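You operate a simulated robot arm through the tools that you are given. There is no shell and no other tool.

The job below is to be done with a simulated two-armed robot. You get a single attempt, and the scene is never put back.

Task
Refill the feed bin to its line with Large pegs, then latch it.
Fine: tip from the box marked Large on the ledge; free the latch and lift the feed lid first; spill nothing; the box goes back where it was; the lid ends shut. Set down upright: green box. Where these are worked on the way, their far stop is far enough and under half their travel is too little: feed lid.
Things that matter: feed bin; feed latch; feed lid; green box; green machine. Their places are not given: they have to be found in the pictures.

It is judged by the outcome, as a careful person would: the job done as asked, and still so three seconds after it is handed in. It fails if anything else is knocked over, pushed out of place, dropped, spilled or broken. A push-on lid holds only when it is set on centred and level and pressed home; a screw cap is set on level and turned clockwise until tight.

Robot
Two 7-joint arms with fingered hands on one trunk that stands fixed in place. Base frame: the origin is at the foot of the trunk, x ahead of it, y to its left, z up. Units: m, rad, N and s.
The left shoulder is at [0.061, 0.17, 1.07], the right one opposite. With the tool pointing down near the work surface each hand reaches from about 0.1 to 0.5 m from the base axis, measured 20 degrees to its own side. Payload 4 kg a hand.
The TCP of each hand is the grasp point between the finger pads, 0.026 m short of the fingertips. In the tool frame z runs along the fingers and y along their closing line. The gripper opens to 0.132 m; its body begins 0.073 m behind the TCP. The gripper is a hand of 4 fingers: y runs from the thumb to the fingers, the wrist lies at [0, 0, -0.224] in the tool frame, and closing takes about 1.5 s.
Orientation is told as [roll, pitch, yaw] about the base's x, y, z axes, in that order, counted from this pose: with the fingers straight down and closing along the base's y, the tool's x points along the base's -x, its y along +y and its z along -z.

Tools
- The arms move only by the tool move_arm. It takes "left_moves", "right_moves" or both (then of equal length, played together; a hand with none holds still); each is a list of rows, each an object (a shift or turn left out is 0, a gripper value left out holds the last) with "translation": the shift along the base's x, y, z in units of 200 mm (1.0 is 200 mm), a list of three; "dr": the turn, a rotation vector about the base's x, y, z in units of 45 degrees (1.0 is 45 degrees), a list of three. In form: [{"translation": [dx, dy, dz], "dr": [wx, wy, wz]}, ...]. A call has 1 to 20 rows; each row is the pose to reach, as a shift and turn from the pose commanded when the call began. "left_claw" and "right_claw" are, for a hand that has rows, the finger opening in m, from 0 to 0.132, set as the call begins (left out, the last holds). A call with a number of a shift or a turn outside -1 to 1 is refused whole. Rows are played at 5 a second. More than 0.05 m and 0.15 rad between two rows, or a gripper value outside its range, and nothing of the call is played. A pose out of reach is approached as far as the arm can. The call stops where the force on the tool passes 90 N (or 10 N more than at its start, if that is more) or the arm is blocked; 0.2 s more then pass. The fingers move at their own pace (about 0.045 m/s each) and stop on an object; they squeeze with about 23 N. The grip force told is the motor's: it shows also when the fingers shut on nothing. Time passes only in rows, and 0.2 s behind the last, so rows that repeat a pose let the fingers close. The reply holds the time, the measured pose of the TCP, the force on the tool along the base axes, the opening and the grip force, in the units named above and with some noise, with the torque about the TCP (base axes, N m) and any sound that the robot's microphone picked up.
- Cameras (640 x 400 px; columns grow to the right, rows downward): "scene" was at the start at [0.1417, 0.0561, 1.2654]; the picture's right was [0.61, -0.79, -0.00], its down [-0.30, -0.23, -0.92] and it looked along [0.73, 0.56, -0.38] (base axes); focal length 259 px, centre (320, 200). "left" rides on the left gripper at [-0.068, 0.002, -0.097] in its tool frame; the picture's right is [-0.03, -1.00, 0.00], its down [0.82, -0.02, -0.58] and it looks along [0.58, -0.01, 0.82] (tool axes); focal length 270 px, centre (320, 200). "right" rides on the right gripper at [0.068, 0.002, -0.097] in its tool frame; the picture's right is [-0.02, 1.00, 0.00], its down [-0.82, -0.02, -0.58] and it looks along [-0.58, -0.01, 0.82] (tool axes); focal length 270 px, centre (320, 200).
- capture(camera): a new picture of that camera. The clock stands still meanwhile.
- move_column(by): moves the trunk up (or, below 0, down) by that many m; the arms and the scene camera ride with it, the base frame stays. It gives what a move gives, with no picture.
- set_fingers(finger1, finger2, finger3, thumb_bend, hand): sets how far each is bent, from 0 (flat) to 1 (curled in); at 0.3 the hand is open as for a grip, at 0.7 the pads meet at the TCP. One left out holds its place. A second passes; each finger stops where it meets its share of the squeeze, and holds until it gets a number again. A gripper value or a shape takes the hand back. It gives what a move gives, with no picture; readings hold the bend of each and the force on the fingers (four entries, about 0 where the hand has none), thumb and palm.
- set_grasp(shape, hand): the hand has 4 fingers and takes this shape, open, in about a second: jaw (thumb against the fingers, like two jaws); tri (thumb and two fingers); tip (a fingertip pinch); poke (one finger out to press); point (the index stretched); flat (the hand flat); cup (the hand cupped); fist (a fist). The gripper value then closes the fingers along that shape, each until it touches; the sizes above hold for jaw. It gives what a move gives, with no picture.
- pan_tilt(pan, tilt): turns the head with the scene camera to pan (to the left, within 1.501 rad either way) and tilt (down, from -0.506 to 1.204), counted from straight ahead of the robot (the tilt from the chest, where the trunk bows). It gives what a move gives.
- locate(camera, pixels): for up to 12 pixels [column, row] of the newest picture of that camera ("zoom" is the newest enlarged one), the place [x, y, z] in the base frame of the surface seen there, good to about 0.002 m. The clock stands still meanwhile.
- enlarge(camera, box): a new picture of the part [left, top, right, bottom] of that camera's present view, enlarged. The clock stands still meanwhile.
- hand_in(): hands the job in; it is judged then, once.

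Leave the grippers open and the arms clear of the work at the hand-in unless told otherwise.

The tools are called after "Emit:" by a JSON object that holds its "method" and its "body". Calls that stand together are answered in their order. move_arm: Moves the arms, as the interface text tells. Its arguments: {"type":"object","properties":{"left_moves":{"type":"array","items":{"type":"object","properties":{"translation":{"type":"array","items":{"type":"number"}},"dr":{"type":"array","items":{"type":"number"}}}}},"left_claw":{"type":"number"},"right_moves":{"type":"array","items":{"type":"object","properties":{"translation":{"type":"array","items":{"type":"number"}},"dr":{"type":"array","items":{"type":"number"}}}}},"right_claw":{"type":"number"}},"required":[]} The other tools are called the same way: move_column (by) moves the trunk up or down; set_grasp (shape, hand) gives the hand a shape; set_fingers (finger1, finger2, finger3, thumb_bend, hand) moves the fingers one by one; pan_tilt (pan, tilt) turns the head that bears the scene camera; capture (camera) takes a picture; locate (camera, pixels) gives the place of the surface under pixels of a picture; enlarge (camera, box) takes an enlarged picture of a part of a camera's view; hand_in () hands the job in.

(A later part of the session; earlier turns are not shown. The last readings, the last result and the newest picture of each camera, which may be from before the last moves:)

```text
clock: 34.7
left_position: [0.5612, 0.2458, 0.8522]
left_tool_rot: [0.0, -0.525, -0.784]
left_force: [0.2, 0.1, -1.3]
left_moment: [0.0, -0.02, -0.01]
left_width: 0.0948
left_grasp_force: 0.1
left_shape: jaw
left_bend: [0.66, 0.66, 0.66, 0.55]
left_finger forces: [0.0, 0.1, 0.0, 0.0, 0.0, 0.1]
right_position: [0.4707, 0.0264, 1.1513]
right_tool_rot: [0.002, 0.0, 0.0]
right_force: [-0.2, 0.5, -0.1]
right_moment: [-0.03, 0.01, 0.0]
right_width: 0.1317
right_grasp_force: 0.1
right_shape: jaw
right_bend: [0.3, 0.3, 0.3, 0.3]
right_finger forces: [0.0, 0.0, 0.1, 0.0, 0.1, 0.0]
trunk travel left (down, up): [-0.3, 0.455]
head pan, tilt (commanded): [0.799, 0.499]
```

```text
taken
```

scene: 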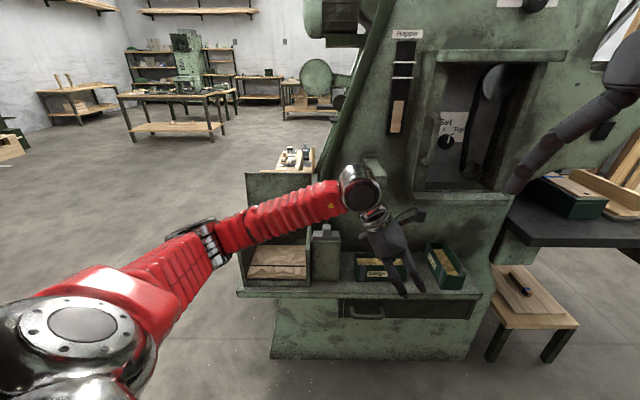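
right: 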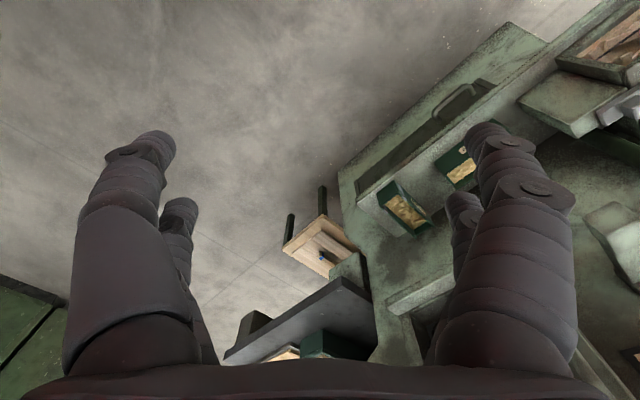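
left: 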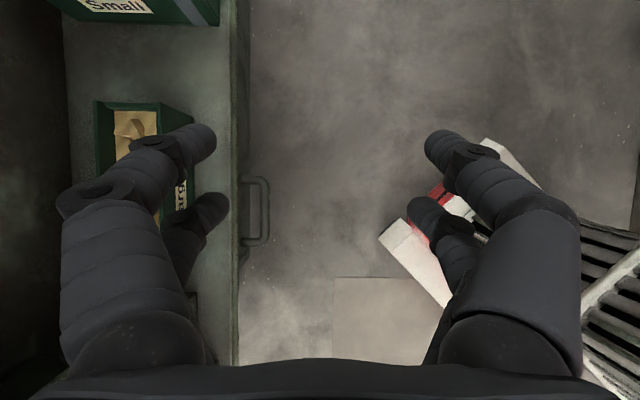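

The elbow now hangs lower. I check where the forearm and elbow run, since it must clear the latch post and bin.

Emit:
{"method": "locate", "body": {"camera": "scene", "pixels": [[205, 242], [225, 240], [250, 225], [300, 207], [330, 200], [360, 190], [375, 215], [250, 245], [300, 225], [340, 212], [405, 215], [395, 240]]}}

```text
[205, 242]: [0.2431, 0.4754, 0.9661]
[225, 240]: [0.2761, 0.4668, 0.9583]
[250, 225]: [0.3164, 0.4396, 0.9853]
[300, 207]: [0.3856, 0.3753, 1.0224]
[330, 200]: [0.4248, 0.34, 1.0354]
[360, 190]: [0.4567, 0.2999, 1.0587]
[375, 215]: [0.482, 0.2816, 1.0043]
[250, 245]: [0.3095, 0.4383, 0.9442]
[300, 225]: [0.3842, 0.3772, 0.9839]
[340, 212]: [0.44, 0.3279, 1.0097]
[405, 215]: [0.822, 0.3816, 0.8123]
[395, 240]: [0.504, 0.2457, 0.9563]
```

The elbow lies low (z≈0.95), which would bring the forearm close to the latch knob at the box. I raise the trunk by 0.12 m so the forearm comes in from above; the hand is clear in front of the machine.

Emit:
{"method": "move_column", "body": {"by": 0.12}}

Emit:
{"method": "capture", "body": {"camera": "scene"}}

```text
clock: 36.2
left_position: [0.5616, 0.2468, 0.9698]
left_tool_rot: [0.0, -0.522, -0.784]
left_force: [0.4, 0.0, 1.0]
left_moment: [-0.03, 0.02, -0.03]
left_width: 0.0946
left_grasp_force: 0.1
left_shape: jaw
left_bend: [0.66, 0.66, 0.66, 0.55]
left_finger forces: [0.0, 0.0, 0.0, 0.1, 0.0, 0.0]
right_position: [0.4701, 0.0262, 1.2696]
right_tool_rot: [-0.002, 0.002, -0.002]
right_force: [0.6, -0.5, -0.5]
right_moment: [-0.03, 0.0, 0.02]
right_width: 0.1318
right_grasp_force: 0.0
right_shape: jaw
right_bend: [0.3, 0.3, 0.3, 0.3]
right_finger forces: [0.1, 0.1, 0.0, 0.0, 0.0, 0.0]
trunk travel left (down, up): [-0.42, 0.335]
head pan, tilt (commanded): [0.799, 0.499]
```

```text
taken
```

scene: 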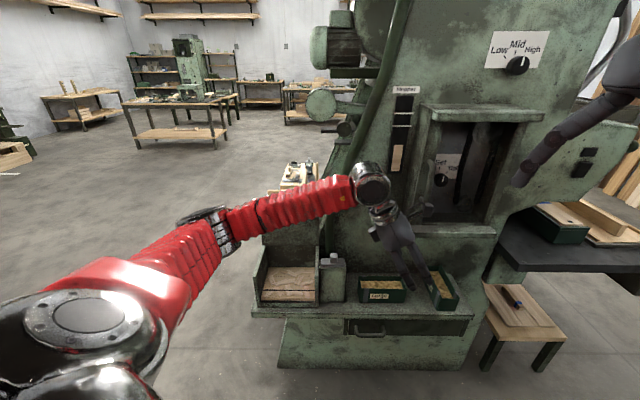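

Now I lower the hand to z≈0.775 in front of the box, still at v≈0.57.

Emit:
{"method": "move_arm", "body": {"left_moves": [{"translation": [0, 0, -0.2]}, {"translation": [0, 0, -0.4]}, {"translation": [0, 0, -0.6]}, {"translation": [0, 0, -0.8]}, {"translation": [0, 0, -0.975]}, {"translation": [0, 0, -0.975]}]}}

Emit:
{"method": "capture", "body": {"camera": "scene"}}

Emit:
{"method": "locate", "body": {"camera": "scene", "pixels": [[210, 230], [240, 225], [300, 215], [345, 215], [370, 210]]}}

```text
clock: 37.6
left_position: [0.5592, 0.2504, 0.7732]
left_tool_rot: [-0.001, -0.522, -0.785]
left_force: [-0.5, 0.0, 0.5]
left_moment: [0.0, -0.02, -0.01]
left_width: 0.0948
left_grasp_force: 0.0
left_shape: jaw
left_bend: [0.66, 0.66, 0.66, 0.55]
left_finger forces: [0.0, 0.1, 0.0, 0.0, 0.0, 0.0]
right_position: [0.47, 0.0257, 1.2709]
right_tool_rot: [-0.001, 0.0, 0.001]
right_force: [-0.6, -0.3, 0.7]
right_moment: [-0.01, -0.03, 0.01]
right_width: 0.1318
right_grasp_force: 0.0
right_shape: jaw
right_bend: [0.3, 0.3, 0.3, 0.3]
right_finger forces: [0.1, 0.0, 0.0, 0.0, 0.1, 0.0]
trunk travel left (down, up): [-0.42, 0.335]
head pan, tilt (commanded): [0.799, 0.499]
```

```text
taken
```

scene: 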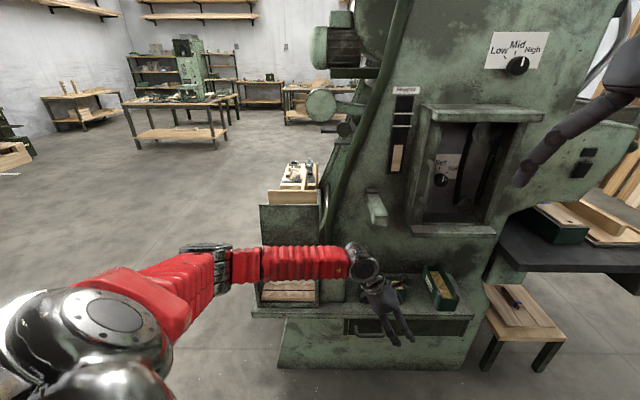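

```text
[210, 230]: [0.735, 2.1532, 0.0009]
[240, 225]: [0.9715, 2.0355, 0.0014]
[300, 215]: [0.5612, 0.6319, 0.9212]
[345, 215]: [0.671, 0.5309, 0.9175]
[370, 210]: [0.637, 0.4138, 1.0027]
```

I locate the forearm and elbow again: (215,265), (300,262), (355,262).

Emit:
{"method": "locate", "body": {"camera": "scene", "pixels": [[215, 265], [250, 262], [300, 262], [335, 262], [360, 262], [300, 250], [300, 275], [380, 290], [345, 245]]}}

Emit:
{"method": "enlarge", "body": {"camera": "scene", "box": [300, 220, 460, 320]}}

```text
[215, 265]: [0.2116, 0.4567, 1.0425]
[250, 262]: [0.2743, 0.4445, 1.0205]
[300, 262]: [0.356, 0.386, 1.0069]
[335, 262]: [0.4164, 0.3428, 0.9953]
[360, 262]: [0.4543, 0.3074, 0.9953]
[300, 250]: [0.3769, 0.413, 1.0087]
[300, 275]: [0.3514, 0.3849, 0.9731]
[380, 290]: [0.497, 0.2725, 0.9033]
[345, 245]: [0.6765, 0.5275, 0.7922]
```

```text
4.00 times, centred on (380, 270) of scene
```

zoom: 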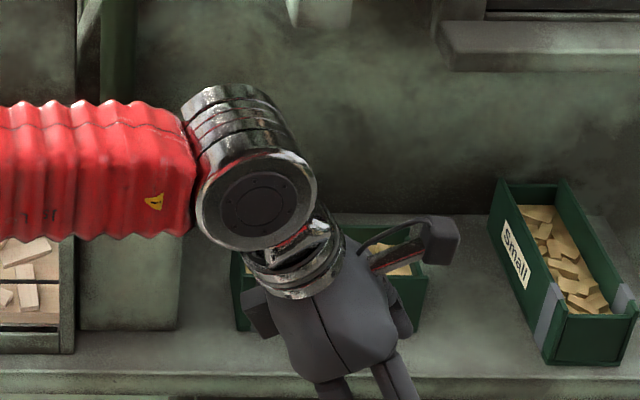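

Forearm radius is only ~0.034 and it comes from above now. I advance over the box to u≈0.222, v≈0.7405 at this height (tips pass ~15 mm above its rim).

Emit:
{"method": "move_arm", "body": {"left_moves": [{"translation": [0.12, 0.116, 0.01]}, {"translation": [0.24, 0.232, 0.01]}, {"translation": [0.36, 0.348, 0.01]}, {"translation": [0.48, 0.464, 0.01]}, {"translation": [0.56, 0.54, 0.01]}, {"translation": [0.607, 0.581, 0.01]}, {"translation": [0.607, 0.581, 0.01]}]}}

Emit:
{"method": "capture", "body": {"camera": "left"}}

Emit:
{"method": "enlarge", "body": {"camera": "scene", "box": [300, 190, 460, 320]}}

```text
clock: 39.2
left_position: [0.6856, 0.3639, 0.7767]
left_tool_rot: [0.001, -0.524, -0.786]
left_force: [0.2, 0.4, 0.1]
left_moment: [0.01, -0.01, 0.01]
left_width: 0.0948
left_grasp_force: 0.1
left_shape: jaw
left_bend: [0.66, 0.66, 0.66, 0.55]
left_finger forces: [0.0, 0.0, 0.0, 0.0, 0.0, 0.1]
right_position: [0.4718, 0.0257, 1.2705]
right_tool_rot: [-0.001, 0.001, 0.0]
right_force: [-0.3, 1.2, -0.1]
right_moment: [-0.01, -0.01, 0.0]
right_width: 0.1322
right_grasp_force: 0.1
right_shape: jaw
right_bend: [0.3, 0.3, 0.3, 0.3]
right_finger forces: [0.0, 0.0, 0.0, 0.0, 0.0, 0.0]
trunk travel left (down, up): [-0.42, 0.335]
head pan, tilt (commanded): [0.799, 0.499]
```

```text
taken
```

left: 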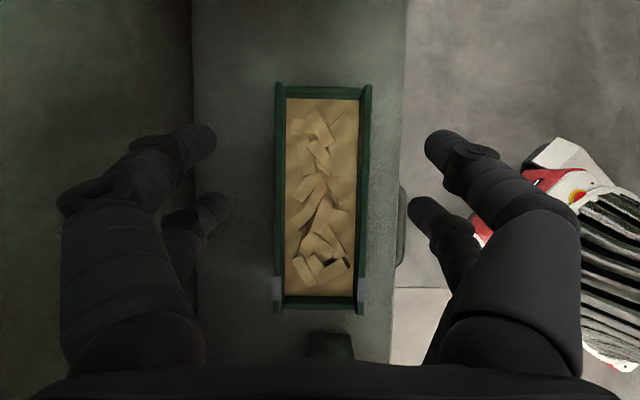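

```text
3.08 times, centred on (380, 255) of scene
```

zoom: 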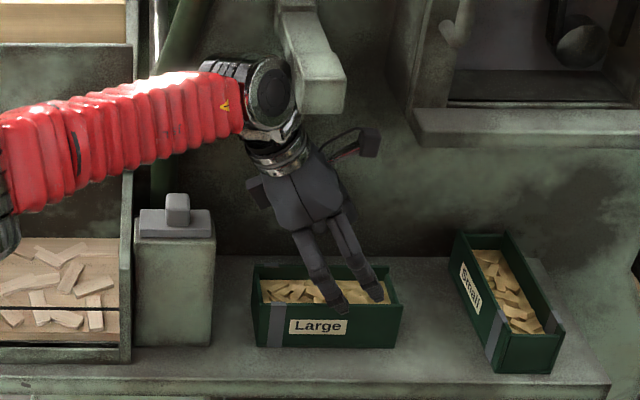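

The box lies nicely between the digits in the hand view (cols 275–372). I verify its walls from this view before descending.

Emit:
{"method": "locate", "body": {"camera": "left", "pixels": [[281, 200], [276, 200], [367, 200], [371, 200], [320, 92], [320, 301], [280, 90], [366, 90], [361, 295], [279, 295], [210, 150], [430, 150]]}}

```text
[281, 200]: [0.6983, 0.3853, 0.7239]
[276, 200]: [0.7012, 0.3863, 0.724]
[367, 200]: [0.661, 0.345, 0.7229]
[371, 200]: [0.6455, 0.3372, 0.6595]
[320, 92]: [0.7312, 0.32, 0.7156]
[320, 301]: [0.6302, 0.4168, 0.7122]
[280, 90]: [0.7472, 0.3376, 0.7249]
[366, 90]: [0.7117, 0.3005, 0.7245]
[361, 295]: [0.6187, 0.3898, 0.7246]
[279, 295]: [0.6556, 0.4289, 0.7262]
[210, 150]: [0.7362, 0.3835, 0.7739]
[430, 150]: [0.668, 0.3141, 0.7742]
```

Box centre v≈0.7405 agrees; clearances are about 16–20 mm each side. I descend straight to TCP z≈0.705.

Emit:
{"method": "move_arm", "body": {"left_moves": [{"translation": [-0.003, -0.003, -0.09]}, {"translation": [-0.005, -0.005, -0.18]}, {"translation": [-0.006, -0.006, -0.27]}, {"translation": [-0.006, -0.006, -0.355]}, {"translation": [-0.006, -0.006, -0.355]}]}}

Emit:
{"method": "capture", "body": {"camera": "left"}}

Emit:
{"method": "enlarge", "body": {"camera": "scene", "box": [300, 190, 460, 320]}}

```text
clock: 40.4
left_position: [0.6834, 0.3618, 0.7051]
left_tool_rot: [0.001, -0.523, -0.785]
left_force: [0.6, 0.4, -0.2]
left_moment: [-0.01, 0.01, -0.03]
left_width: 0.0951
left_grasp_force: 0.1
left_shape: jaw
left_bend: [0.66, 0.66, 0.66, 0.55]
left_finger forces: [0.0, 0.1, 0.0, 0.0, 0.0, 0.0]
right_position: [0.4701, 0.0257, 1.2702]
right_tool_rot: [0.0, 0.0, 0.0]
right_force: [-0.2, 0.3, 0.2]
right_moment: [0.01, 0.03, 0.01]
right_width: 0.1318
right_grasp_force: 0.0
right_shape: jaw
right_bend: [0.3, 0.3, 0.3, 0.3]
right_finger forces: [0.0, 0.0, 0.0, 0.1, 0.1, 0.0]
trunk travel left (down, up): [-0.42, 0.335]
head pan, tilt (commanded): [0.799, 0.499]
```

```text
taken
```

left: 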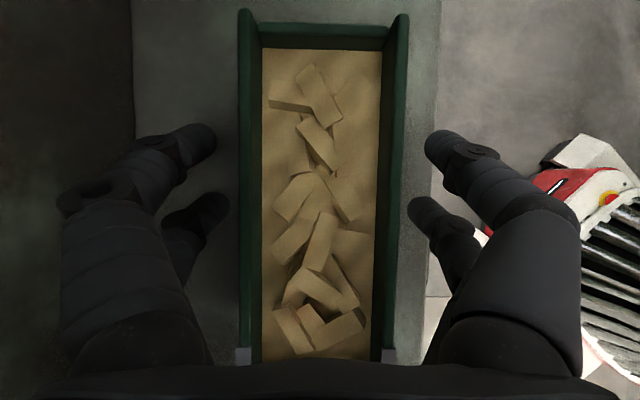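

```text
3.08 times, centred on (380, 255) of scene
```

zoom: 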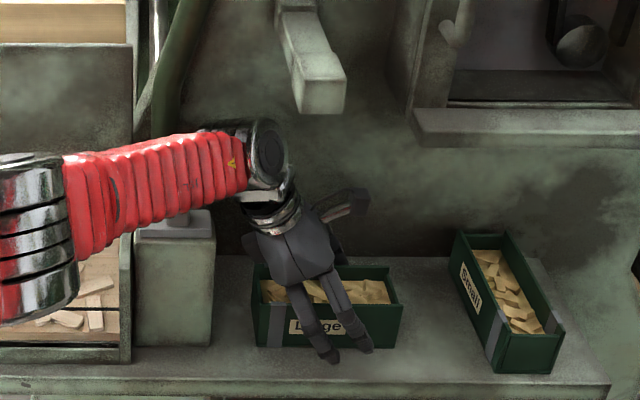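

The hand straddles the box. I close on it and let the grip settle.

Emit:
{"method": "move_arm", "body": {"left_moves": [{"translation": [0, 0, 0]}, {"translation": [0, 0, 0]}, {"translation": [0, 0, 0]}, {"translation": [0, 0, 0]}, {"translation": [0, 0, 0]}, {"translation": [0, 0, 0]}, {"translation": [0, 0, 0]}], "left_claw": 0.0}}

Emit:
{"method": "capture", "body": {"camera": "left"}}

Emit:
{"method": "enlarge", "body": {"camera": "scene", "box": [300, 190, 460, 320]}}

```text
clock: 42.0
left_position: [0.6833, 0.3619, 0.7046]
left_tool_rot: [0.001, -0.523, -0.785]
left_force: [0.7, -0.2, -0.5]
left_moment: [-0.03, 0.02, 0.0]
left_width: 0.0531
left_grasp_force: 23.2
left_shape: jaw
left_bend: [0.73, 0.73, 0.73, 0.7]
left_finger forces: [21.0, 20.8, 20.8, 0.1, 21.1, 0.0]
right_position: [0.471, 0.0267, 1.2698]
right_tool_rot: [0.0, 0.002, 0.0]
right_force: [-0.6, -1.1, -0.3]
right_moment: [-0.03, 0.02, -0.03]
right_width: 0.132
right_grasp_force: 0.0
right_shape: jaw
right_bend: [0.3, 0.3, 0.3, 0.3]
right_finger forces: [0.0, 0.1, 0.0, 0.0, 0.0, 0.1]
trunk travel left (down, up): [-0.42, 0.335]
head pan, tilt (commanded): [0.799, 0.499]
```

```text
taken
```

left: 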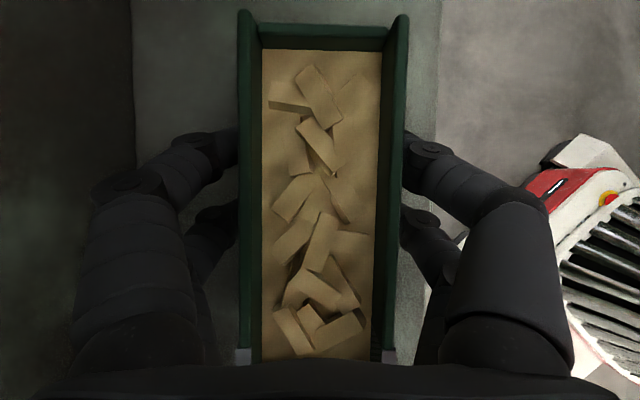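

```text
3.08 times, centred on (380, 255) of scene
```

zoom: 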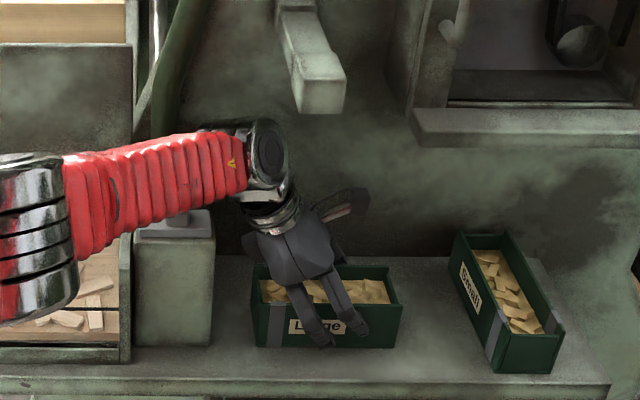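

All four digits hold with ~21 N, box unmoved. I lift it 30 mm straight up and check.

Emit:
{"method": "move_arm", "body": {"left_moves": [{"translation": [0, 0, 0.05]}, {"translation": [0, 0, 0.1]}, {"translation": [0, 0, 0.15]}, {"translation": [0, 0, 0.15]}]}}

Emit:
{"method": "capture", "body": {"camera": "left"}}

Emit:
{"method": "enlarge", "body": {"camera": "scene", "box": [300, 190, 460, 320]}}

```text
clock: 43.0
left_position: [0.6829, 0.3593, 0.7368]
left_tool_rot: [-0.001, -0.522, -0.782]
left_force: [0.2, -0.7, -2.0]
left_moment: [0.01, 0.0, -0.03]
left_width: 0.0533
left_grasp_force: 23.2
left_shape: jaw
left_bend: [0.73, 0.73, 0.73, 0.7]
left_finger forces: [20.9, 20.9, 20.9, 0.0, 21.1, 0.1]
right_position: [0.4707, 0.0272, 1.2705]
right_tool_rot: [0.0, 0.003, 0.0]
right_force: [0.2, -0.4, -0.4]
right_moment: [-0.02, 0.0, -0.03]
right_width: 0.1321
right_grasp_force: 0.0
right_shape: jaw
right_bend: [0.3, 0.3, 0.3, 0.3]
right_finger forces: [0.0, 0.1, 0.1, 0.0, 0.0, 0.0]
trunk travel left (down, up): [-0.42, 0.335]
head pan, tilt (commanded): [0.799, 0.499]
```

```text
taken
```

left: 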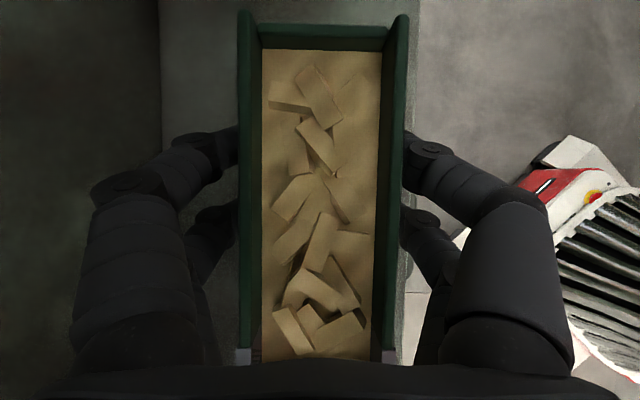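

```text
3.08 times, centred on (380, 255) of scene
```

zoom: 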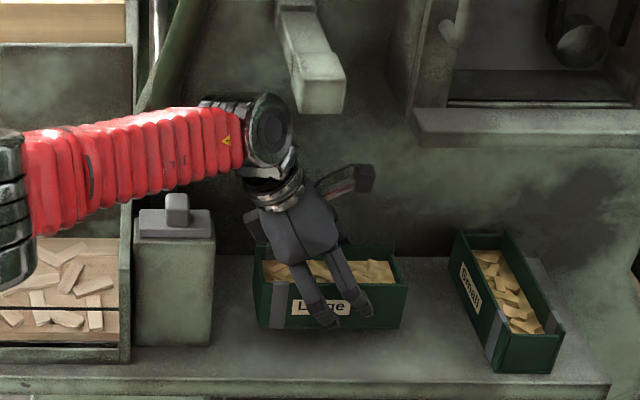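

The box is held level, weight small. I retract it towards me (to v≈0.60) and then raise it to z≈0.93.

Emit:
{"method": "move_arm", "body": {"left_moves": [{"translation": [-0.1, -0.1, 0.02]}, {"translation": [-0.2, -0.2, 0.04]}, {"translation": [-0.3, -0.3, 0.06]}, {"translation": [-0.4, -0.4, 0.1]}, {"translation": [-0.48, -0.48, 0.2]}, {"translation": [-0.48, -0.48, 0.36]}, {"translation": [-0.48, -0.48, 0.52]}, {"translation": [-0.48, -0.48, 0.68]}, {"translation": [-0.48, -0.48, 0.84]}, {"translation": [-0.48, -0.48, 0.965]}, {"translation": [-0.48, -0.48, 0.965]}]}}

Emit:
{"method": "capture", "body": {"camera": "scene"}}

Emit:
{"method": "capture", "body": {"camera": "left"}}

```text
clock: 45.4
left_position: [0.5843, 0.2686, 0.931]
left_tool_rot: [0.001, -0.522, -0.787]
left_force: [0.2, 0.0, -1.3]
left_moment: [0.01, -0.03, -0.02]
left_width: 0.0528
left_grasp_force: 22.8
left_shape: jaw
left_bend: [0.73, 0.73, 0.73, 0.7]
left_finger forces: [20.9, 20.9, 20.9, 0.0, 21.0, 0.0]
right_position: [0.4712, 0.0267, 1.2697]
right_tool_rot: [0.001, 0.002, 0.0]
right_force: [0.2, -0.2, 0.5]
right_moment: [0.01, 0.03, -0.02]
right_width: 0.1317
right_grasp_force: 0.1
right_shape: jaw
right_bend: [0.3, 0.3, 0.3, 0.3]
right_finger forces: [0.1, 0.1, 0.0, 0.0, 0.0, 0.0]
trunk travel left (down, up): [-0.42, 0.335]
head pan, tilt (commanded): [0.799, 0.499]
```

```text
taken
```

scene: 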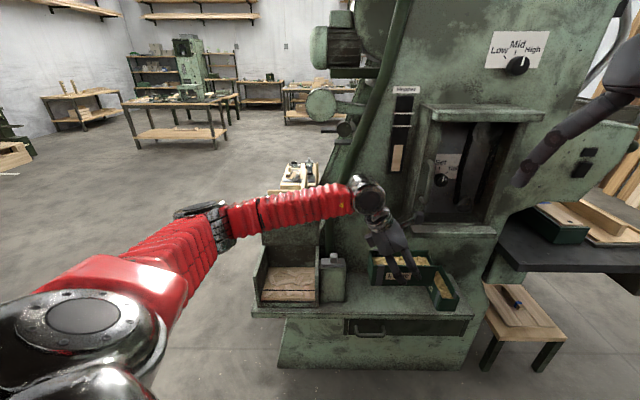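

```text
taken
```

left: 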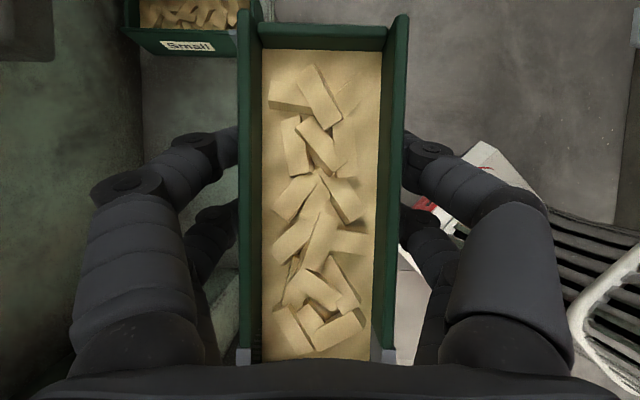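

Box is in free space at u≈0.223, v≈0.603, z≈0.93, pegs undisturbed. I carry it left along the front to opposite the bin (u≈-0.04).

Emit:
{"method": "move_arm", "body": {"left_moves": [{"translation": [-0.13, 0.13, 0.01]}, {"translation": [-0.27, 0.27, 0.02]}, {"translation": [-0.41, 0.41, 0.03]}, {"translation": [-0.55, 0.55, 0.04]}, {"translation": [-0.69, 0.69, 0.05]}, {"translation": [-0.82, 0.82, 0.05]}, {"translation": [-0.93, 0.93, 0.05]}, {"translation": [-0.93, 0.93, 0.05]}]}}

Emit:
{"method": "capture", "body": {"camera": "scene"}}

Emit:
{"method": "locate", "body": {"camera": "scene", "pixels": [[320, 200], [300, 250], [270, 270], [335, 265]]}}

```text
clock: 47.2
left_position: [0.4008, 0.4494, 0.9394]
left_tool_rot: [0.0, -0.524, -0.784]
left_force: [-0.9, -0.1, -1.8]
left_moment: [-0.01, 0.01, 0.0]
left_width: 0.0525
left_grasp_force: 23.0
left_shape: jaw
left_bend: [0.73, 0.73, 0.73, 0.7]
left_finger forces: [20.9, 21.0, 20.9, 0.1, 20.9, 0.0]
right_position: [0.4709, 0.0262, 1.2694]
right_tool_rot: [0.001, 0.003, 0.0]
right_force: [0.4, -0.9, 0.2]
right_moment: [-0.03, 0.0, -0.01]
right_width: 0.1319
right_grasp_force: 0.0
right_shape: jaw
right_bend: [0.3, 0.3, 0.3, 0.3]
right_finger forces: [0.0, 0.0, 0.0, 0.0, 0.1, 0.0]
trunk travel left (down, up): [-0.42, 0.335]
head pan, tilt (commanded): [0.799, 0.499]
```

```text
taken
```

scene: 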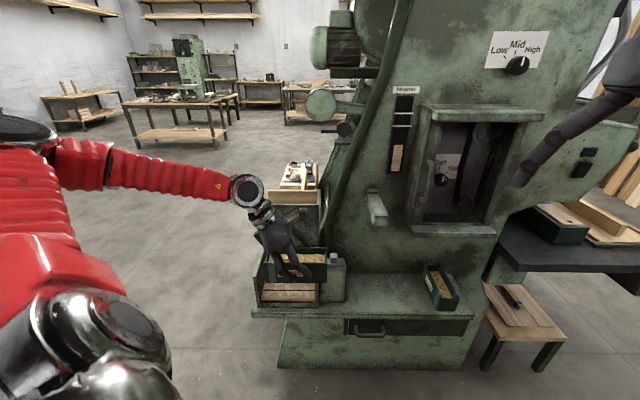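

```text
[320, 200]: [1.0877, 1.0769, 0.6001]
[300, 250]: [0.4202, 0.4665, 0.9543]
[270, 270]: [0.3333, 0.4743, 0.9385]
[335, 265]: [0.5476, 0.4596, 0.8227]
```

Now I move the box in over the bin opening, to v≈0.753.

Emit:
{"method": "move_arm", "body": {"left_moves": [{"translation": [0.11, 0.11, 0]}, {"translation": [0.22, 0.22, 0]}, {"translation": [0.33, 0.33, 0]}, {"translation": [0.44, 0.44, 0]}, {"translation": [0.53, 0.54, 0]}, {"translation": [0.53, 0.54, 0]}]}}

Emit:
{"method": "enlarge", "body": {"camera": "scene", "box": [210, 190, 370, 320]}}

Emit:
{"method": "capture", "body": {"camera": "left"}}

```text
clock: 48.6
left_position: [0.5063, 0.5563, 0.9392]
left_tool_rot: [0.0, -0.523, -0.785]
left_force: [-0.6, 0.6, -1.5]
left_moment: [-0.01, -0.02, -0.01]
left_width: 0.0528
left_grasp_force: 23.0
left_shape: jaw
left_bend: [0.73, 0.73, 0.73, 0.7]
left_finger forces: [20.9, 20.9, 20.8, 0.1, 21.0, 0.0]
right_position: [0.4706, 0.0261, 1.2704]
right_tool_rot: [-0.001, 0.001, 0.0]
right_force: [-0.1, 0.4, 0.0]
right_moment: [-0.02, 0.01, -0.04]
right_width: 0.132
right_grasp_force: 0.1
right_shape: jaw
right_bend: [0.3, 0.3, 0.3, 0.3]
right_finger forces: [0.0, 0.0, 0.0, 0.0, 0.0, 0.0]
trunk travel left (down, up): [-0.42, 0.335]
head pan, tilt (commanded): [0.799, 0.499]
```

```text
3.08 times, centred on (290, 255) of scene
```

zoom: 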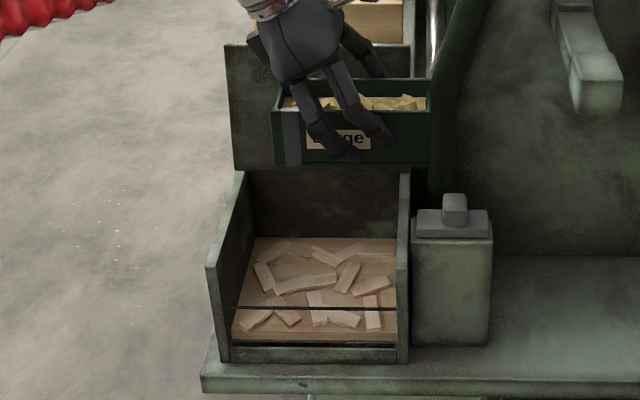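

```text
taken
```

left: 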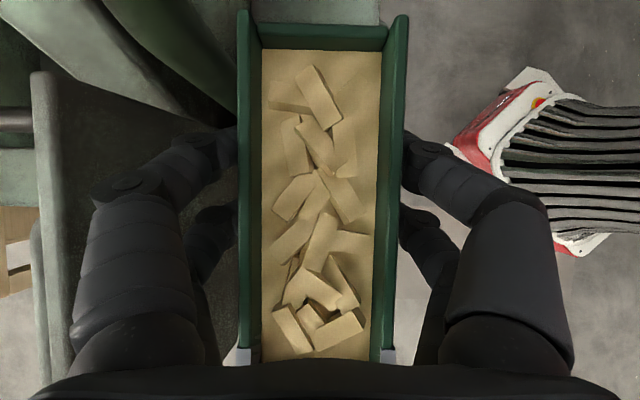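

The box is above the bin (TCP u≈-0.035, v≈0.751, z≈0.939). For the tipping the wrist will go low and left, so I bring the trunk back down 0.12 while raising the hand by the same amount beforehand.

Emit:
{"method": "move_arm", "body": {"left_moves": [{"translation": [0, 0, 0.2]}, {"translation": [0, 0, 0.4]}, {"translation": [0, 0, 0.58]}, {"translation": [0, 0, 0.58]}]}}

Emit:
{"method": "move_column", "body": {"by": -0.12}}

Emit:
{"method": "capture", "body": {"camera": "scene"}}

```text
clock: 49.6
left_position: [0.5098, 0.5598, 1.0579]
left_tool_rot: [-0.003, -0.523, -0.783]
left_force: [0.0, -0.5, -1.2]
left_moment: [0.01, -0.01, 0.0]
left_width: 0.0527
left_grasp_force: 22.6
left_shape: jaw
left_bend: [0.73, 0.73, 0.73, 0.7]
left_finger forces: [21.0, 20.8, 20.8, 0.0, 20.9, 0.1]
right_position: [0.4706, 0.0265, 1.2698]
right_tool_rot: [0.0, 0.0, 0.0]
right_force: [0.7, -0.5, 0.2]
right_moment: [-0.01, 0.0, -0.01]
right_width: 0.1317
right_grasp_force: 0.0
right_shape: jaw
right_bend: [0.3, 0.3, 0.3, 0.3]
right_finger forces: [0.1, 0.0, 0.0, 0.0, 0.0, 0.1]
trunk travel left (down, up): [-0.42, 0.335]
head pan, tilt (commanded): [0.799, 0.499]
```

```text
clock: 51.1
left_position: [0.5056, 0.5598, 0.9362]
left_tool_rot: [0.0, -0.523, -0.785]
left_force: [-0.9, 0.2, -1.4]
left_moment: [-0.05, 0.0, -0.03]
left_width: 0.0528
left_grasp_force: 22.6
left_shape: jaw
left_bend: [0.73, 0.73, 0.73, 0.7]
left_finger forces: [20.8, 20.7, 20.8, 0.0, 20.9, 0.1]
right_position: [0.4704, 0.0264, 1.1512]
right_tool_rot: [-0.001, -0.001, 0.0]
right_force: [-0.3, -0.1, -0.2]
right_moment: [-0.02, 0.01, 0.01]
right_width: 0.1321
right_grasp_force: 0.0
right_shape: jaw
right_bend: [0.3, 0.3, 0.3, 0.3]
right_finger forces: [0.2, 0.1, 0.0, 0.1, 0.0, 0.1]
trunk travel left (down, up): [-0.3, 0.455]
head pan, tilt (commanded): [0.799, 0.499]
```

```text
taken
```

scene: 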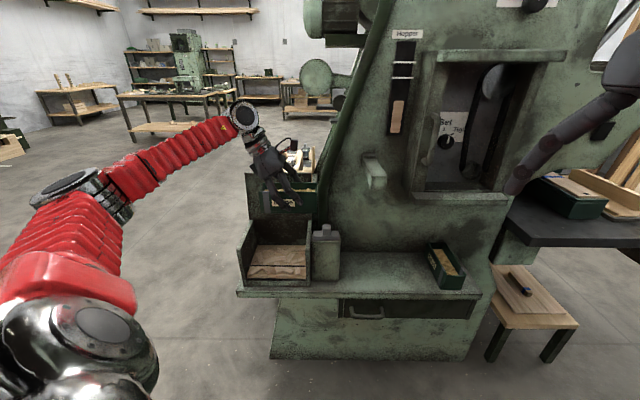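

Now I begin to tip: rotate the left end down by 25° in small steps while lowering 20 mm.

Emit:
{"method": "move_arm", "body": {"left_moves": [{"translation": [0, 0, -0.025], "dr": [-0.0982, -0.0982, 0]}, {"translation": [0, 0, -0.05], "dr": [-0.1964, -0.1964, 0]}, {"translation": [0, 0, -0.075], "dr": [-0.2946, -0.2946, 0]}, {"translation": [0, 0, -0.1], "dr": [-0.3928, -0.3928, 0]}, {"translation": [0, 0, -0.1], "dr": [-0.3928, -0.3928, 0]}]}}

Emit:
{"method": "enlarge", "body": {"camera": "scene", "box": [200, 150, 360, 300]}}

Emit:
{"method": "capture", "body": {"camera": "left"}}

```text
clock: 52.3
left_position: [0.5066, 0.5598, 0.9164]
left_tool_rot: [-0.001, -0.96, -0.784]
left_force: [0.1, 0.4, -1.4]
left_moment: [0.01, 0.03, -0.01]
left_width: 0.0525
left_grasp_force: 23.1
left_shape: jaw
left_bend: [0.73, 0.73, 0.73, 0.7]
left_finger forces: [21.0, 20.9, 20.7, 0.0, 20.9, 0.0]
right_position: [0.4707, 0.0273, 1.1486]
right_tool_rot: [0.002, -0.001, 0.001]
right_force: [-0.2, 0.7, -0.7]
right_moment: [-0.01, 0.01, 0.02]
right_width: 0.1317
right_grasp_force: 0.1
right_shape: jaw
right_bend: [0.3, 0.3, 0.3, 0.3]
right_finger forces: [0.0, 0.0, 0.1, 0.1, 0.0, 0.1]
trunk travel left (down, up): [-0.3, 0.455]
head pan, tilt (commanded): [0.799, 0.499]
```

```text
2.67 times, centred on (280, 225) of scene
```

zoom: 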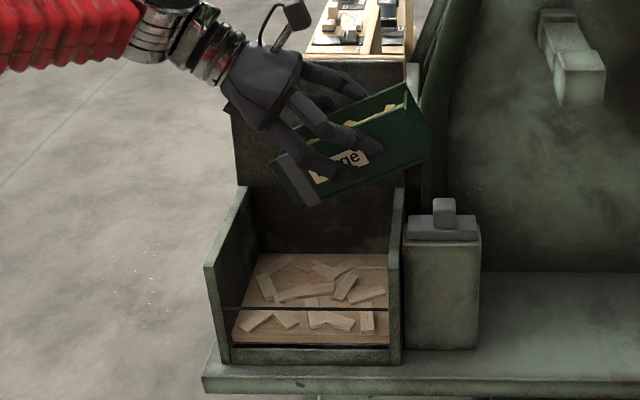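

```text
taken
```

left: 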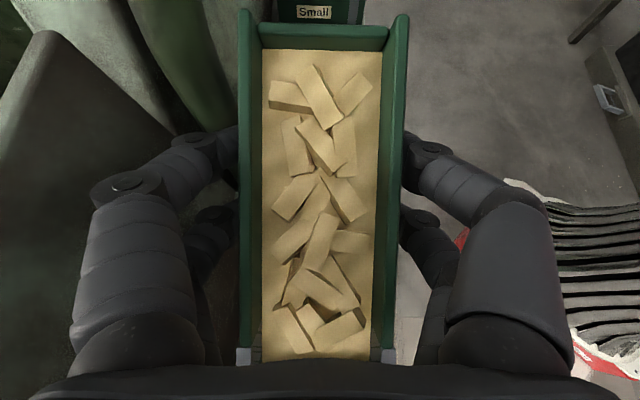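

Pegs haven't moved yet at 25°. The lip is over the bin (u≈-0.115, z≈0.895). I tip on to 40°, lowering a little and shifting 8 mm right.

Emit:
{"method": "move_arm", "body": {"left_moves": [{"translation": [0.014, -0.014, -0.04], "dr": [-0.118, -0.118, 0]}, {"translation": [0.028, -0.028, -0.08], "dr": [-0.2357, -0.2357, 0]}, {"translation": [0.028, -0.028, -0.08], "dr": [-0.2357, -0.2357, 0]}]}}

Emit:
{"method": "enlarge", "body": {"camera": "scene", "box": [200, 150, 360, 300]}}

Emit:
{"method": "capture", "body": {"camera": "left"}}

```text
clock: 53.1
left_position: [0.432, 0.5926, 0.8296]
left_tool_rot: [-0.207, -0.895, -0.56]
left_force: [14.1, -17.5, 15.5]
left_moment: [-0.32, -0.16, -0.31]
left_width: 0.0523
left_grasp_force: 23.4
left_shape: jaw
left_bend: [0.72, 0.72, 0.75, 0.7]
left_finger forces: [21.0, 23.3, 33.1, 0.1, 23.2, 0.1]
left hand out of reach, approached as far as the arm can: row 1, 2, 3
right_position: [0.4674, 0.0289, 1.1501]
right_tool_rot: [-0.004, -0.002, 0.002]
right_force: [-0.5, 0.9, 0.2]
right_moment: [-0.11, -0.04, -0.02]
right_width: 0.1319
right_grasp_force: 0.0
right_shape: jaw
right_bend: [0.3, 0.3, 0.3, 0.3]
right_finger forces: [0.1, 0.0, 0.0, 0.0, 0.0, 0.0]
trunk travel left (down, up): [-0.3, 0.455]
head pan, tilt (commanded): [0.799, 0.499]
stopped in row 3 (left hand): the force on the tool passed its limit at 102 N (the readings are from after the stop); the commanded pose is now the measured one
```

```text
2.67 times, centred on (280, 225) of scene
```

zoom: 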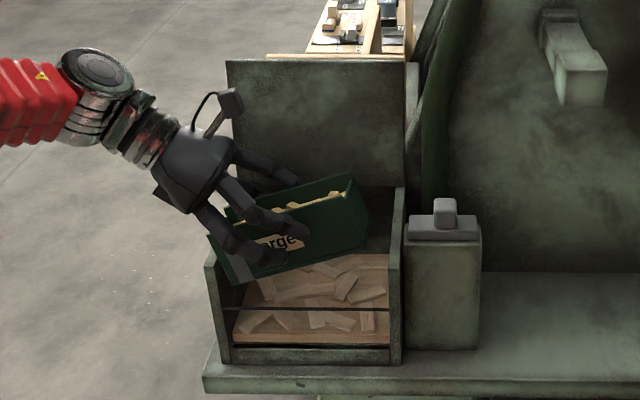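

```text
taken
```

left: 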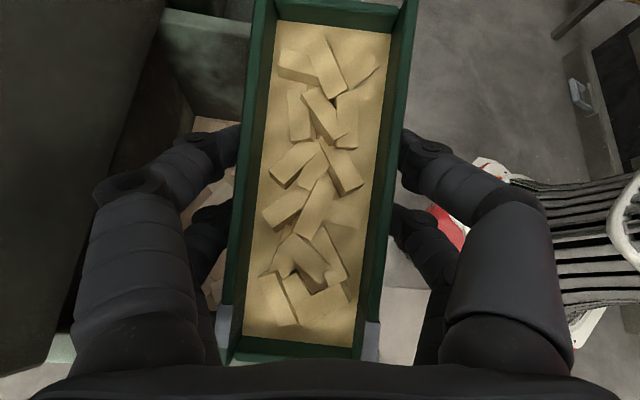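

The hand ran out of its wrist range at that tilt, drifted to (0.432,0.593,0.830) and touched the bin wall (stopped at 102 N). The box is still held and no pegs have left it. I go back gently up and right to the previous good pose (0.5066,0.5598,0.916) with its orientation.

Emit:
{"method": "move_arm", "body": {"left_moves": [{"translation": [0.04, -0.03, 0.07], "dr": [0.0, 0.0, 0.0]}, {"translation": [0.09, -0.06, 0.15], "dr": [0.012, -0.027, -0.013]}, {"translation": [0.15, -0.09, 0.23], "dr": [0.03, -0.068, -0.032]}, {"translation": [0.21, -0.12, 0.31], "dr": [0.048, -0.109, -0.05]}, {"translation": [0.28, -0.14, 0.38], "dr": [0.06, -0.136, -0.063]}, {"translation": [0.373, -0.164, 0.434], "dr": [0.0722, -0.163, -0.0756]}, {"translation": [0.373, -0.164, 0.434], "dr": [0.0722, -0.163, -0.0756]}]}}

Emit:
{"method": "capture", "body": {"camera": "scene"}}

Emit:
{"method": "enlarge", "body": {"camera": "scene", "box": [200, 150, 360, 300]}}

Emit:
{"method": "capture", "body": {"camera": "left"}}

```text
clock: 54.7
left_position: [0.5016, 0.5661, 0.9119]
left_tool_rot: [-0.003, -0.944, -0.773]
left_force: [0.4, 0.6, -1.0]
left_moment: [0.02, -0.01, 0.02]
left_width: 0.0524
left_grasp_force: 22.8
left_shape: jaw
left_bend: [0.73, 0.72, 0.75, 0.7]
left_finger forces: [22.9, 22.5, 22.7, 0.1, 22.9, 0.1]
right_position: [0.4699, 0.0266, 1.1498]
right_tool_rot: [-0.001, -0.001, 0.001]
right_force: [0.4, -0.1, 0.2]
right_moment: [-0.02, -0.01, -0.03]
right_width: 0.132
right_grasp_force: 0.0
right_shape: jaw
right_bend: [0.3, 0.3, 0.3, 0.3]
right_finger forces: [0.1, 0.1, 0.0, 0.1, 0.0, 0.0]
trunk travel left (down, up): [-0.3, 0.455]
head pan, tilt (commanded): [0.799, 0.499]
```

```text
taken
```

scene: 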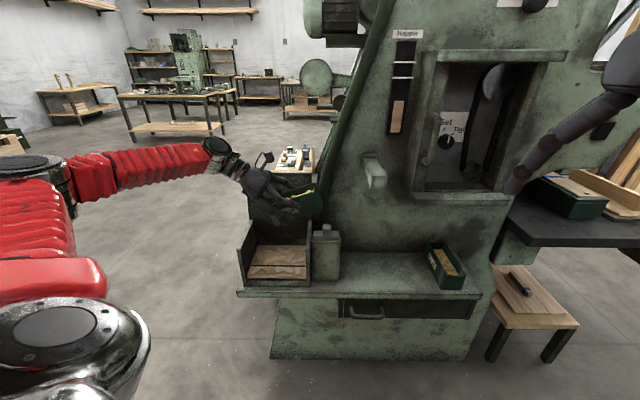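

```text
2.67 times, centred on (280, 225) of scene
```

zoom: 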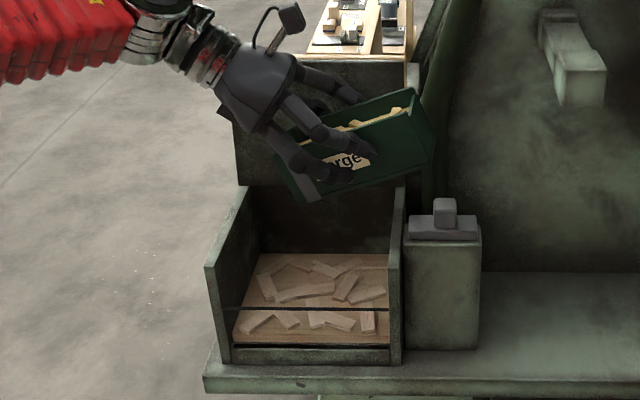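

```text
taken
```

left: 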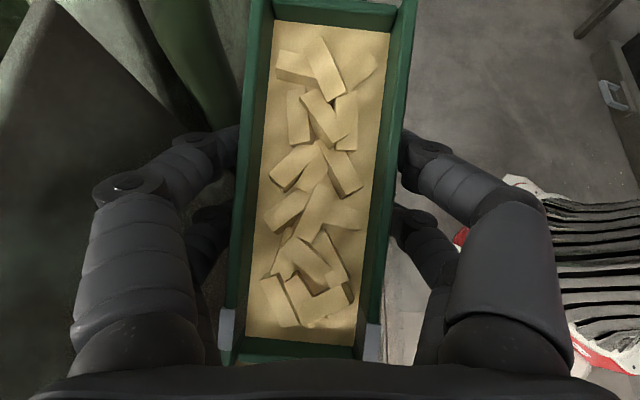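

The lid, bin and latch look untouched; the box only shifted about a centimetre in the fingers. The wrist can't turn further in this heading, so I'll pour with the hand pointing more forward (yaw -20° instead of -45°). First I measure how the box sits in the hand now.

Emit:
{"method": "locate", "body": {"camera": "left", "pixels": [[258, 10], [408, 10], [228, 345], [368, 345], [265, 353], [340, 356], [335, 10], [330, 20], [300, 200], [240, 200], [390, 200], [300, 310]]}}

Emit:
{"method": "locate", "body": {"camera": "scene", "pixels": [[30, 165], [50, 180], [215, 150], [120, 175], [260, 160]]}}

```text
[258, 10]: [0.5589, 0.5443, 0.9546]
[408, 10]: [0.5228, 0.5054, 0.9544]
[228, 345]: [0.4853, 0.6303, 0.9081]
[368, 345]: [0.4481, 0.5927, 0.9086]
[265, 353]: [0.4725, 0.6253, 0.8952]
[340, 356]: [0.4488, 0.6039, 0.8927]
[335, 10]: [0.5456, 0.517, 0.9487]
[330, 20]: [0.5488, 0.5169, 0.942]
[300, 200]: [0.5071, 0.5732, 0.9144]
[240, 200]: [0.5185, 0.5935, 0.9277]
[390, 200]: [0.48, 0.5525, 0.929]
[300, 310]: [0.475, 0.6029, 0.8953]
```

```text
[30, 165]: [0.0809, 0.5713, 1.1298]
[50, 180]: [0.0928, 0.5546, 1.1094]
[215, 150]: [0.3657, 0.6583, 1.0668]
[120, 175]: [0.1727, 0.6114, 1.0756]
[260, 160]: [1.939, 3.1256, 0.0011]
```

The box sits level across, tilted 22°, lip at u≈-0.109. Now I turn the hand +24° about the vertical (yaw to -20°) keeping the TCP above the bin, z≈0.92.

Emit:
{"method": "move_arm", "body": {"left_moves": [{"translation": [0.002, -0.01, 0.02], "dr": [0, 0, 0.135]}, {"translation": [0.004, -0.02, 0.04], "dr": [0, 0, 0.27]}, {"translation": [0.006, -0.03, 0.04], "dr": [0, 0, 0.405]}, {"translation": [0.006, -0.04, 0.04], "dr": [0, 0, 0.54]}, {"translation": [0.006, -0.04, 0.04], "dr": [0, 0, 0.54]}]}}

Emit:
{"method": "capture", "body": {"camera": "left"}}

Emit:
{"method": "enlarge", "body": {"camera": "scene", "box": [200, 150, 360, 300]}}

```text
clock: 55.9
left_position: [0.5029, 0.558, 0.9198]
left_tool_rot: [-0.003, -0.946, -0.345]
left_force: [0.2, -0.2, -1.7]
left_moment: [-0.01, 0.06, -0.02]
left_width: 0.0523
left_grasp_force: 23.2
left_shape: jaw
left_bend: [0.73, 0.72, 0.75, 0.7]
left_finger forces: [23.0, 22.5, 22.6, 0.0, 22.8, 0.0]
right_position: [0.4706, 0.0281, 1.1508]
right_tool_rot: [0.0, 0.0, 0.002]
right_force: [-0.3, 0.1, 0.1]
right_moment: [0.0, 0.02, 0.0]
right_width: 0.1318
right_grasp_force: 0.1
right_shape: jaw
right_bend: [0.3, 0.3, 0.3, 0.3]
right_finger forces: [0.0, 0.0, 0.0, 0.0, 0.0, 0.1]
trunk travel left (down, up): [-0.3, 0.455]
head pan, tilt (commanded): [0.799, 0.499]
```

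```text
taken
```

left: 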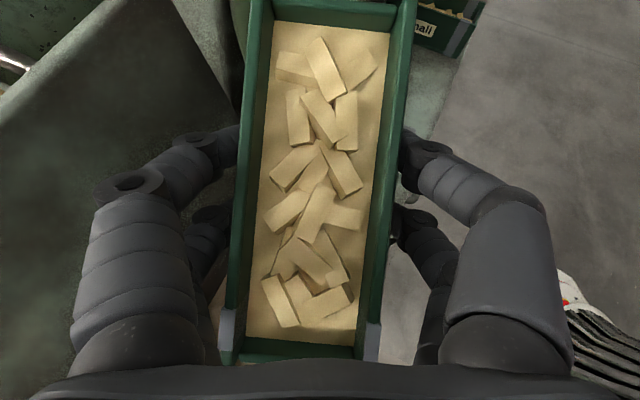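

```text
2.67 times, centred on (280, 225) of scene
```

zoom: 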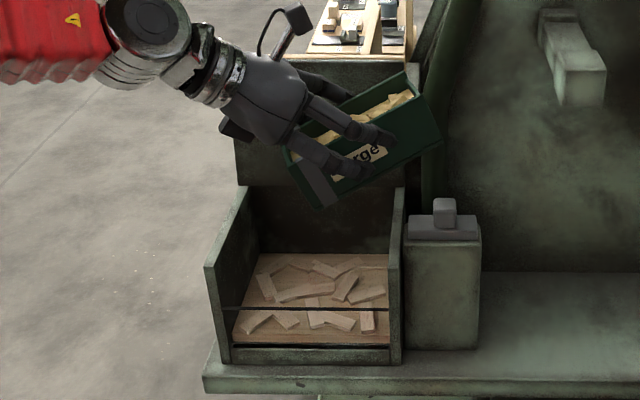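

Turned fine. I tip on in small steps: +10° about the hand's closing axis, then check.

Emit:
{"method": "move_arm", "body": {"left_moves": [{"translation": [0, 0, 0], "dr": [-0.038, -0.1045, 0]}, {"translation": [0, 0, 0], "dr": [-0.076, -0.2089, 0]}, {"translation": [0, 0, 0], "dr": [-0.076, -0.2089, 0]}]}}

Emit:
{"method": "enlarge", "body": {"camera": "scene", "box": [200, 150, 360, 300]}}

```text
clock: 56.7
left_position: [0.5039, 0.5569, 0.9195]
left_tool_rot: [-0.001, -1.12, -0.351]
left_force: [0.0, -0.6, -1.8]
left_moment: [0.02, 0.06, 0.02]
left_width: 0.0522
left_grasp_force: 23.0
left_shape: jaw
left_bend: [0.73, 0.72, 0.75, 0.7]
left_finger forces: [22.9, 22.5, 22.6, 0.0, 22.8, 0.0]
right_position: [0.4708, 0.0264, 1.1517]
right_tool_rot: [-0.001, -0.001, 0.002]
right_force: [0.0, 0.5, 0.7]
right_moment: [-0.01, 0.02, 0.02]
right_width: 0.1316
right_grasp_force: 0.0
right_shape: jaw
right_bend: [0.3, 0.3, 0.3, 0.3]
right_finger forces: [0.0, 0.0, 0.0, 0.1, 0.0, 0.1]
trunk travel left (down, up): [-0.3, 0.455]
head pan, tilt (commanded): [0.799, 0.499]
```

```text
2.67 times, centred on (280, 225) of scene
```

zoom: 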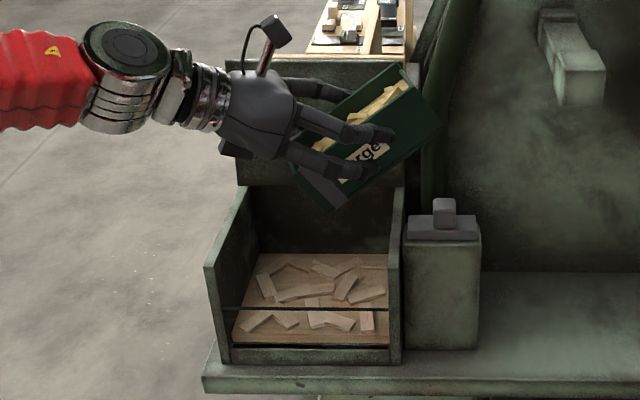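

No flow at about 32°. Another 10°, lowering 15 mm (lip ~0.86, inside the bin's outline).

Emit:
{"method": "move_arm", "body": {"left_moves": [{"translation": [0, 0, -0.04], "dr": [-0.038, -0.1045, 0]}, {"translation": [0, 0, -0.075], "dr": [-0.076, -0.2089, 0]}, {"translation": [0, 0, -0.075], "dr": [-0.076, -0.2089, 0]}]}}

Emit:
{"method": "enlarge", "body": {"camera": "scene", "box": [200, 150, 360, 300]}}

Emit:
{"method": "capture", "body": {"camera": "left"}}

```text
clock: 57.5
left_position: [0.5038, 0.5563, 0.9041]
left_tool_rot: [-0.001, -1.293, -0.351]
left_force: [-0.9, -0.2, -2.5]
left_moment: [0.06, 0.01, 0.01]
left_width: 0.0524
left_grasp_force: 23.0
left_shape: jaw
left_bend: [0.73, 0.72, 0.75, 0.7]
left_finger forces: [23.1, 22.3, 23.0, 0.0, 22.5, 0.0]
right_position: [0.4713, 0.0264, 1.151]
right_tool_rot: [0.001, 0.0, 0.0]
right_force: [-0.5, -0.8, -0.7]
right_moment: [-0.01, 0.0, 0.01]
right_width: 0.1318
right_grasp_force: 0.1
right_shape: jaw
right_bend: [0.3, 0.3, 0.3, 0.3]
right_finger forces: [0.0, 0.0, 0.0, 0.0, 0.1, 0.0]
trunk travel left (down, up): [-0.3, 0.455]
head pan, tilt (commanded): [0.799, 0.499]
```

```text
2.67 times, centred on (280, 225) of scene
```

zoom: 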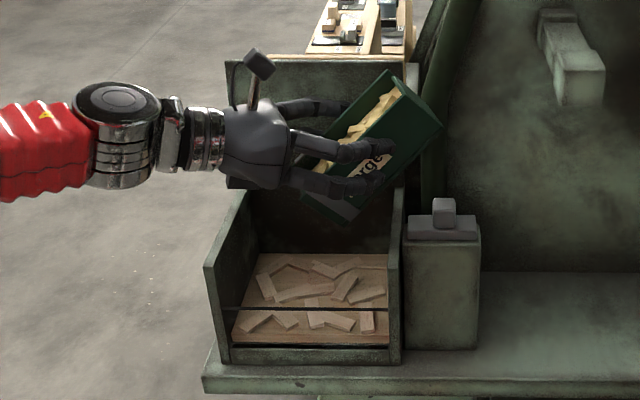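

```text
taken
```

left: 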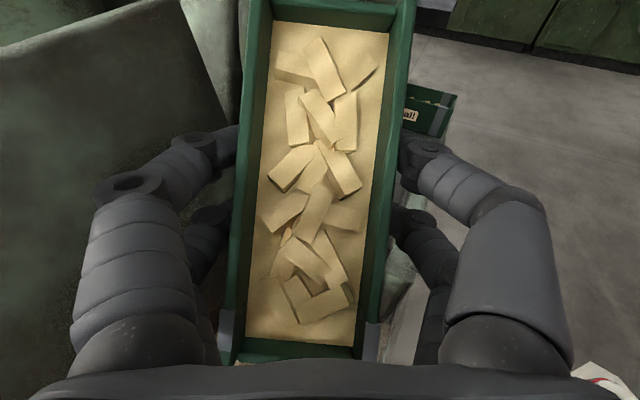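

At ~42° nothing has clearly fallen yet. I check the lip's place: lip corners near (245,345) and (355,352) in the hand view.

Emit:
{"method": "locate", "body": {"camera": "left", "pixels": [[265, 350], [345, 355], [230, 345], [370, 345], [243, 362], [300, 300], [258, 10], [408, 10]]}}

Emit:
{"method": "enlarge", "body": {"camera": "left", "box": [200, 280, 400, 400]}}

Emit:
{"method": "enlarge", "body": {"camera": "scene", "box": [235, 200, 315, 290]}}

```text
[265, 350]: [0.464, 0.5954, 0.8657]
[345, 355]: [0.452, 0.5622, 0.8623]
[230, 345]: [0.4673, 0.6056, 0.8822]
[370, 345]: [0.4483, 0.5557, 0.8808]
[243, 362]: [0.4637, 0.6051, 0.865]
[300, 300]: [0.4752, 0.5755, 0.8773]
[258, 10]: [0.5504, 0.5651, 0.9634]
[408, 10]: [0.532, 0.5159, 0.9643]
```

```text
3.20 times, centred on (300, 340) of left
```

zoom: 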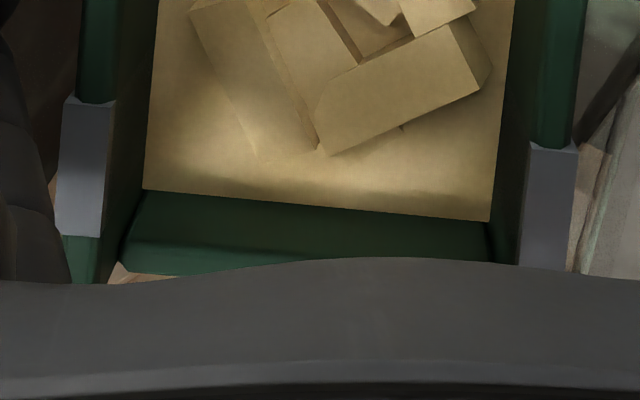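

```text
4.44 times, centred on (275, 245) of scene
```

zoom: 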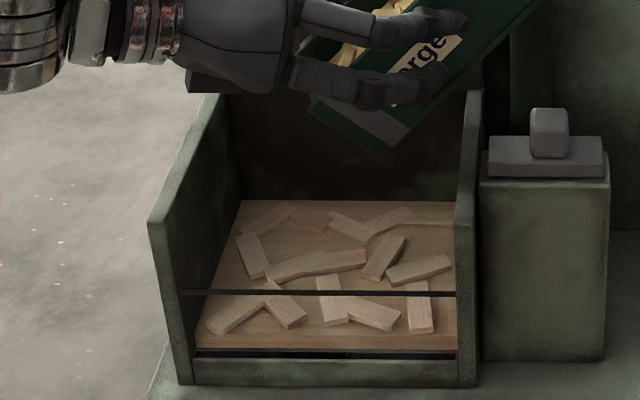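

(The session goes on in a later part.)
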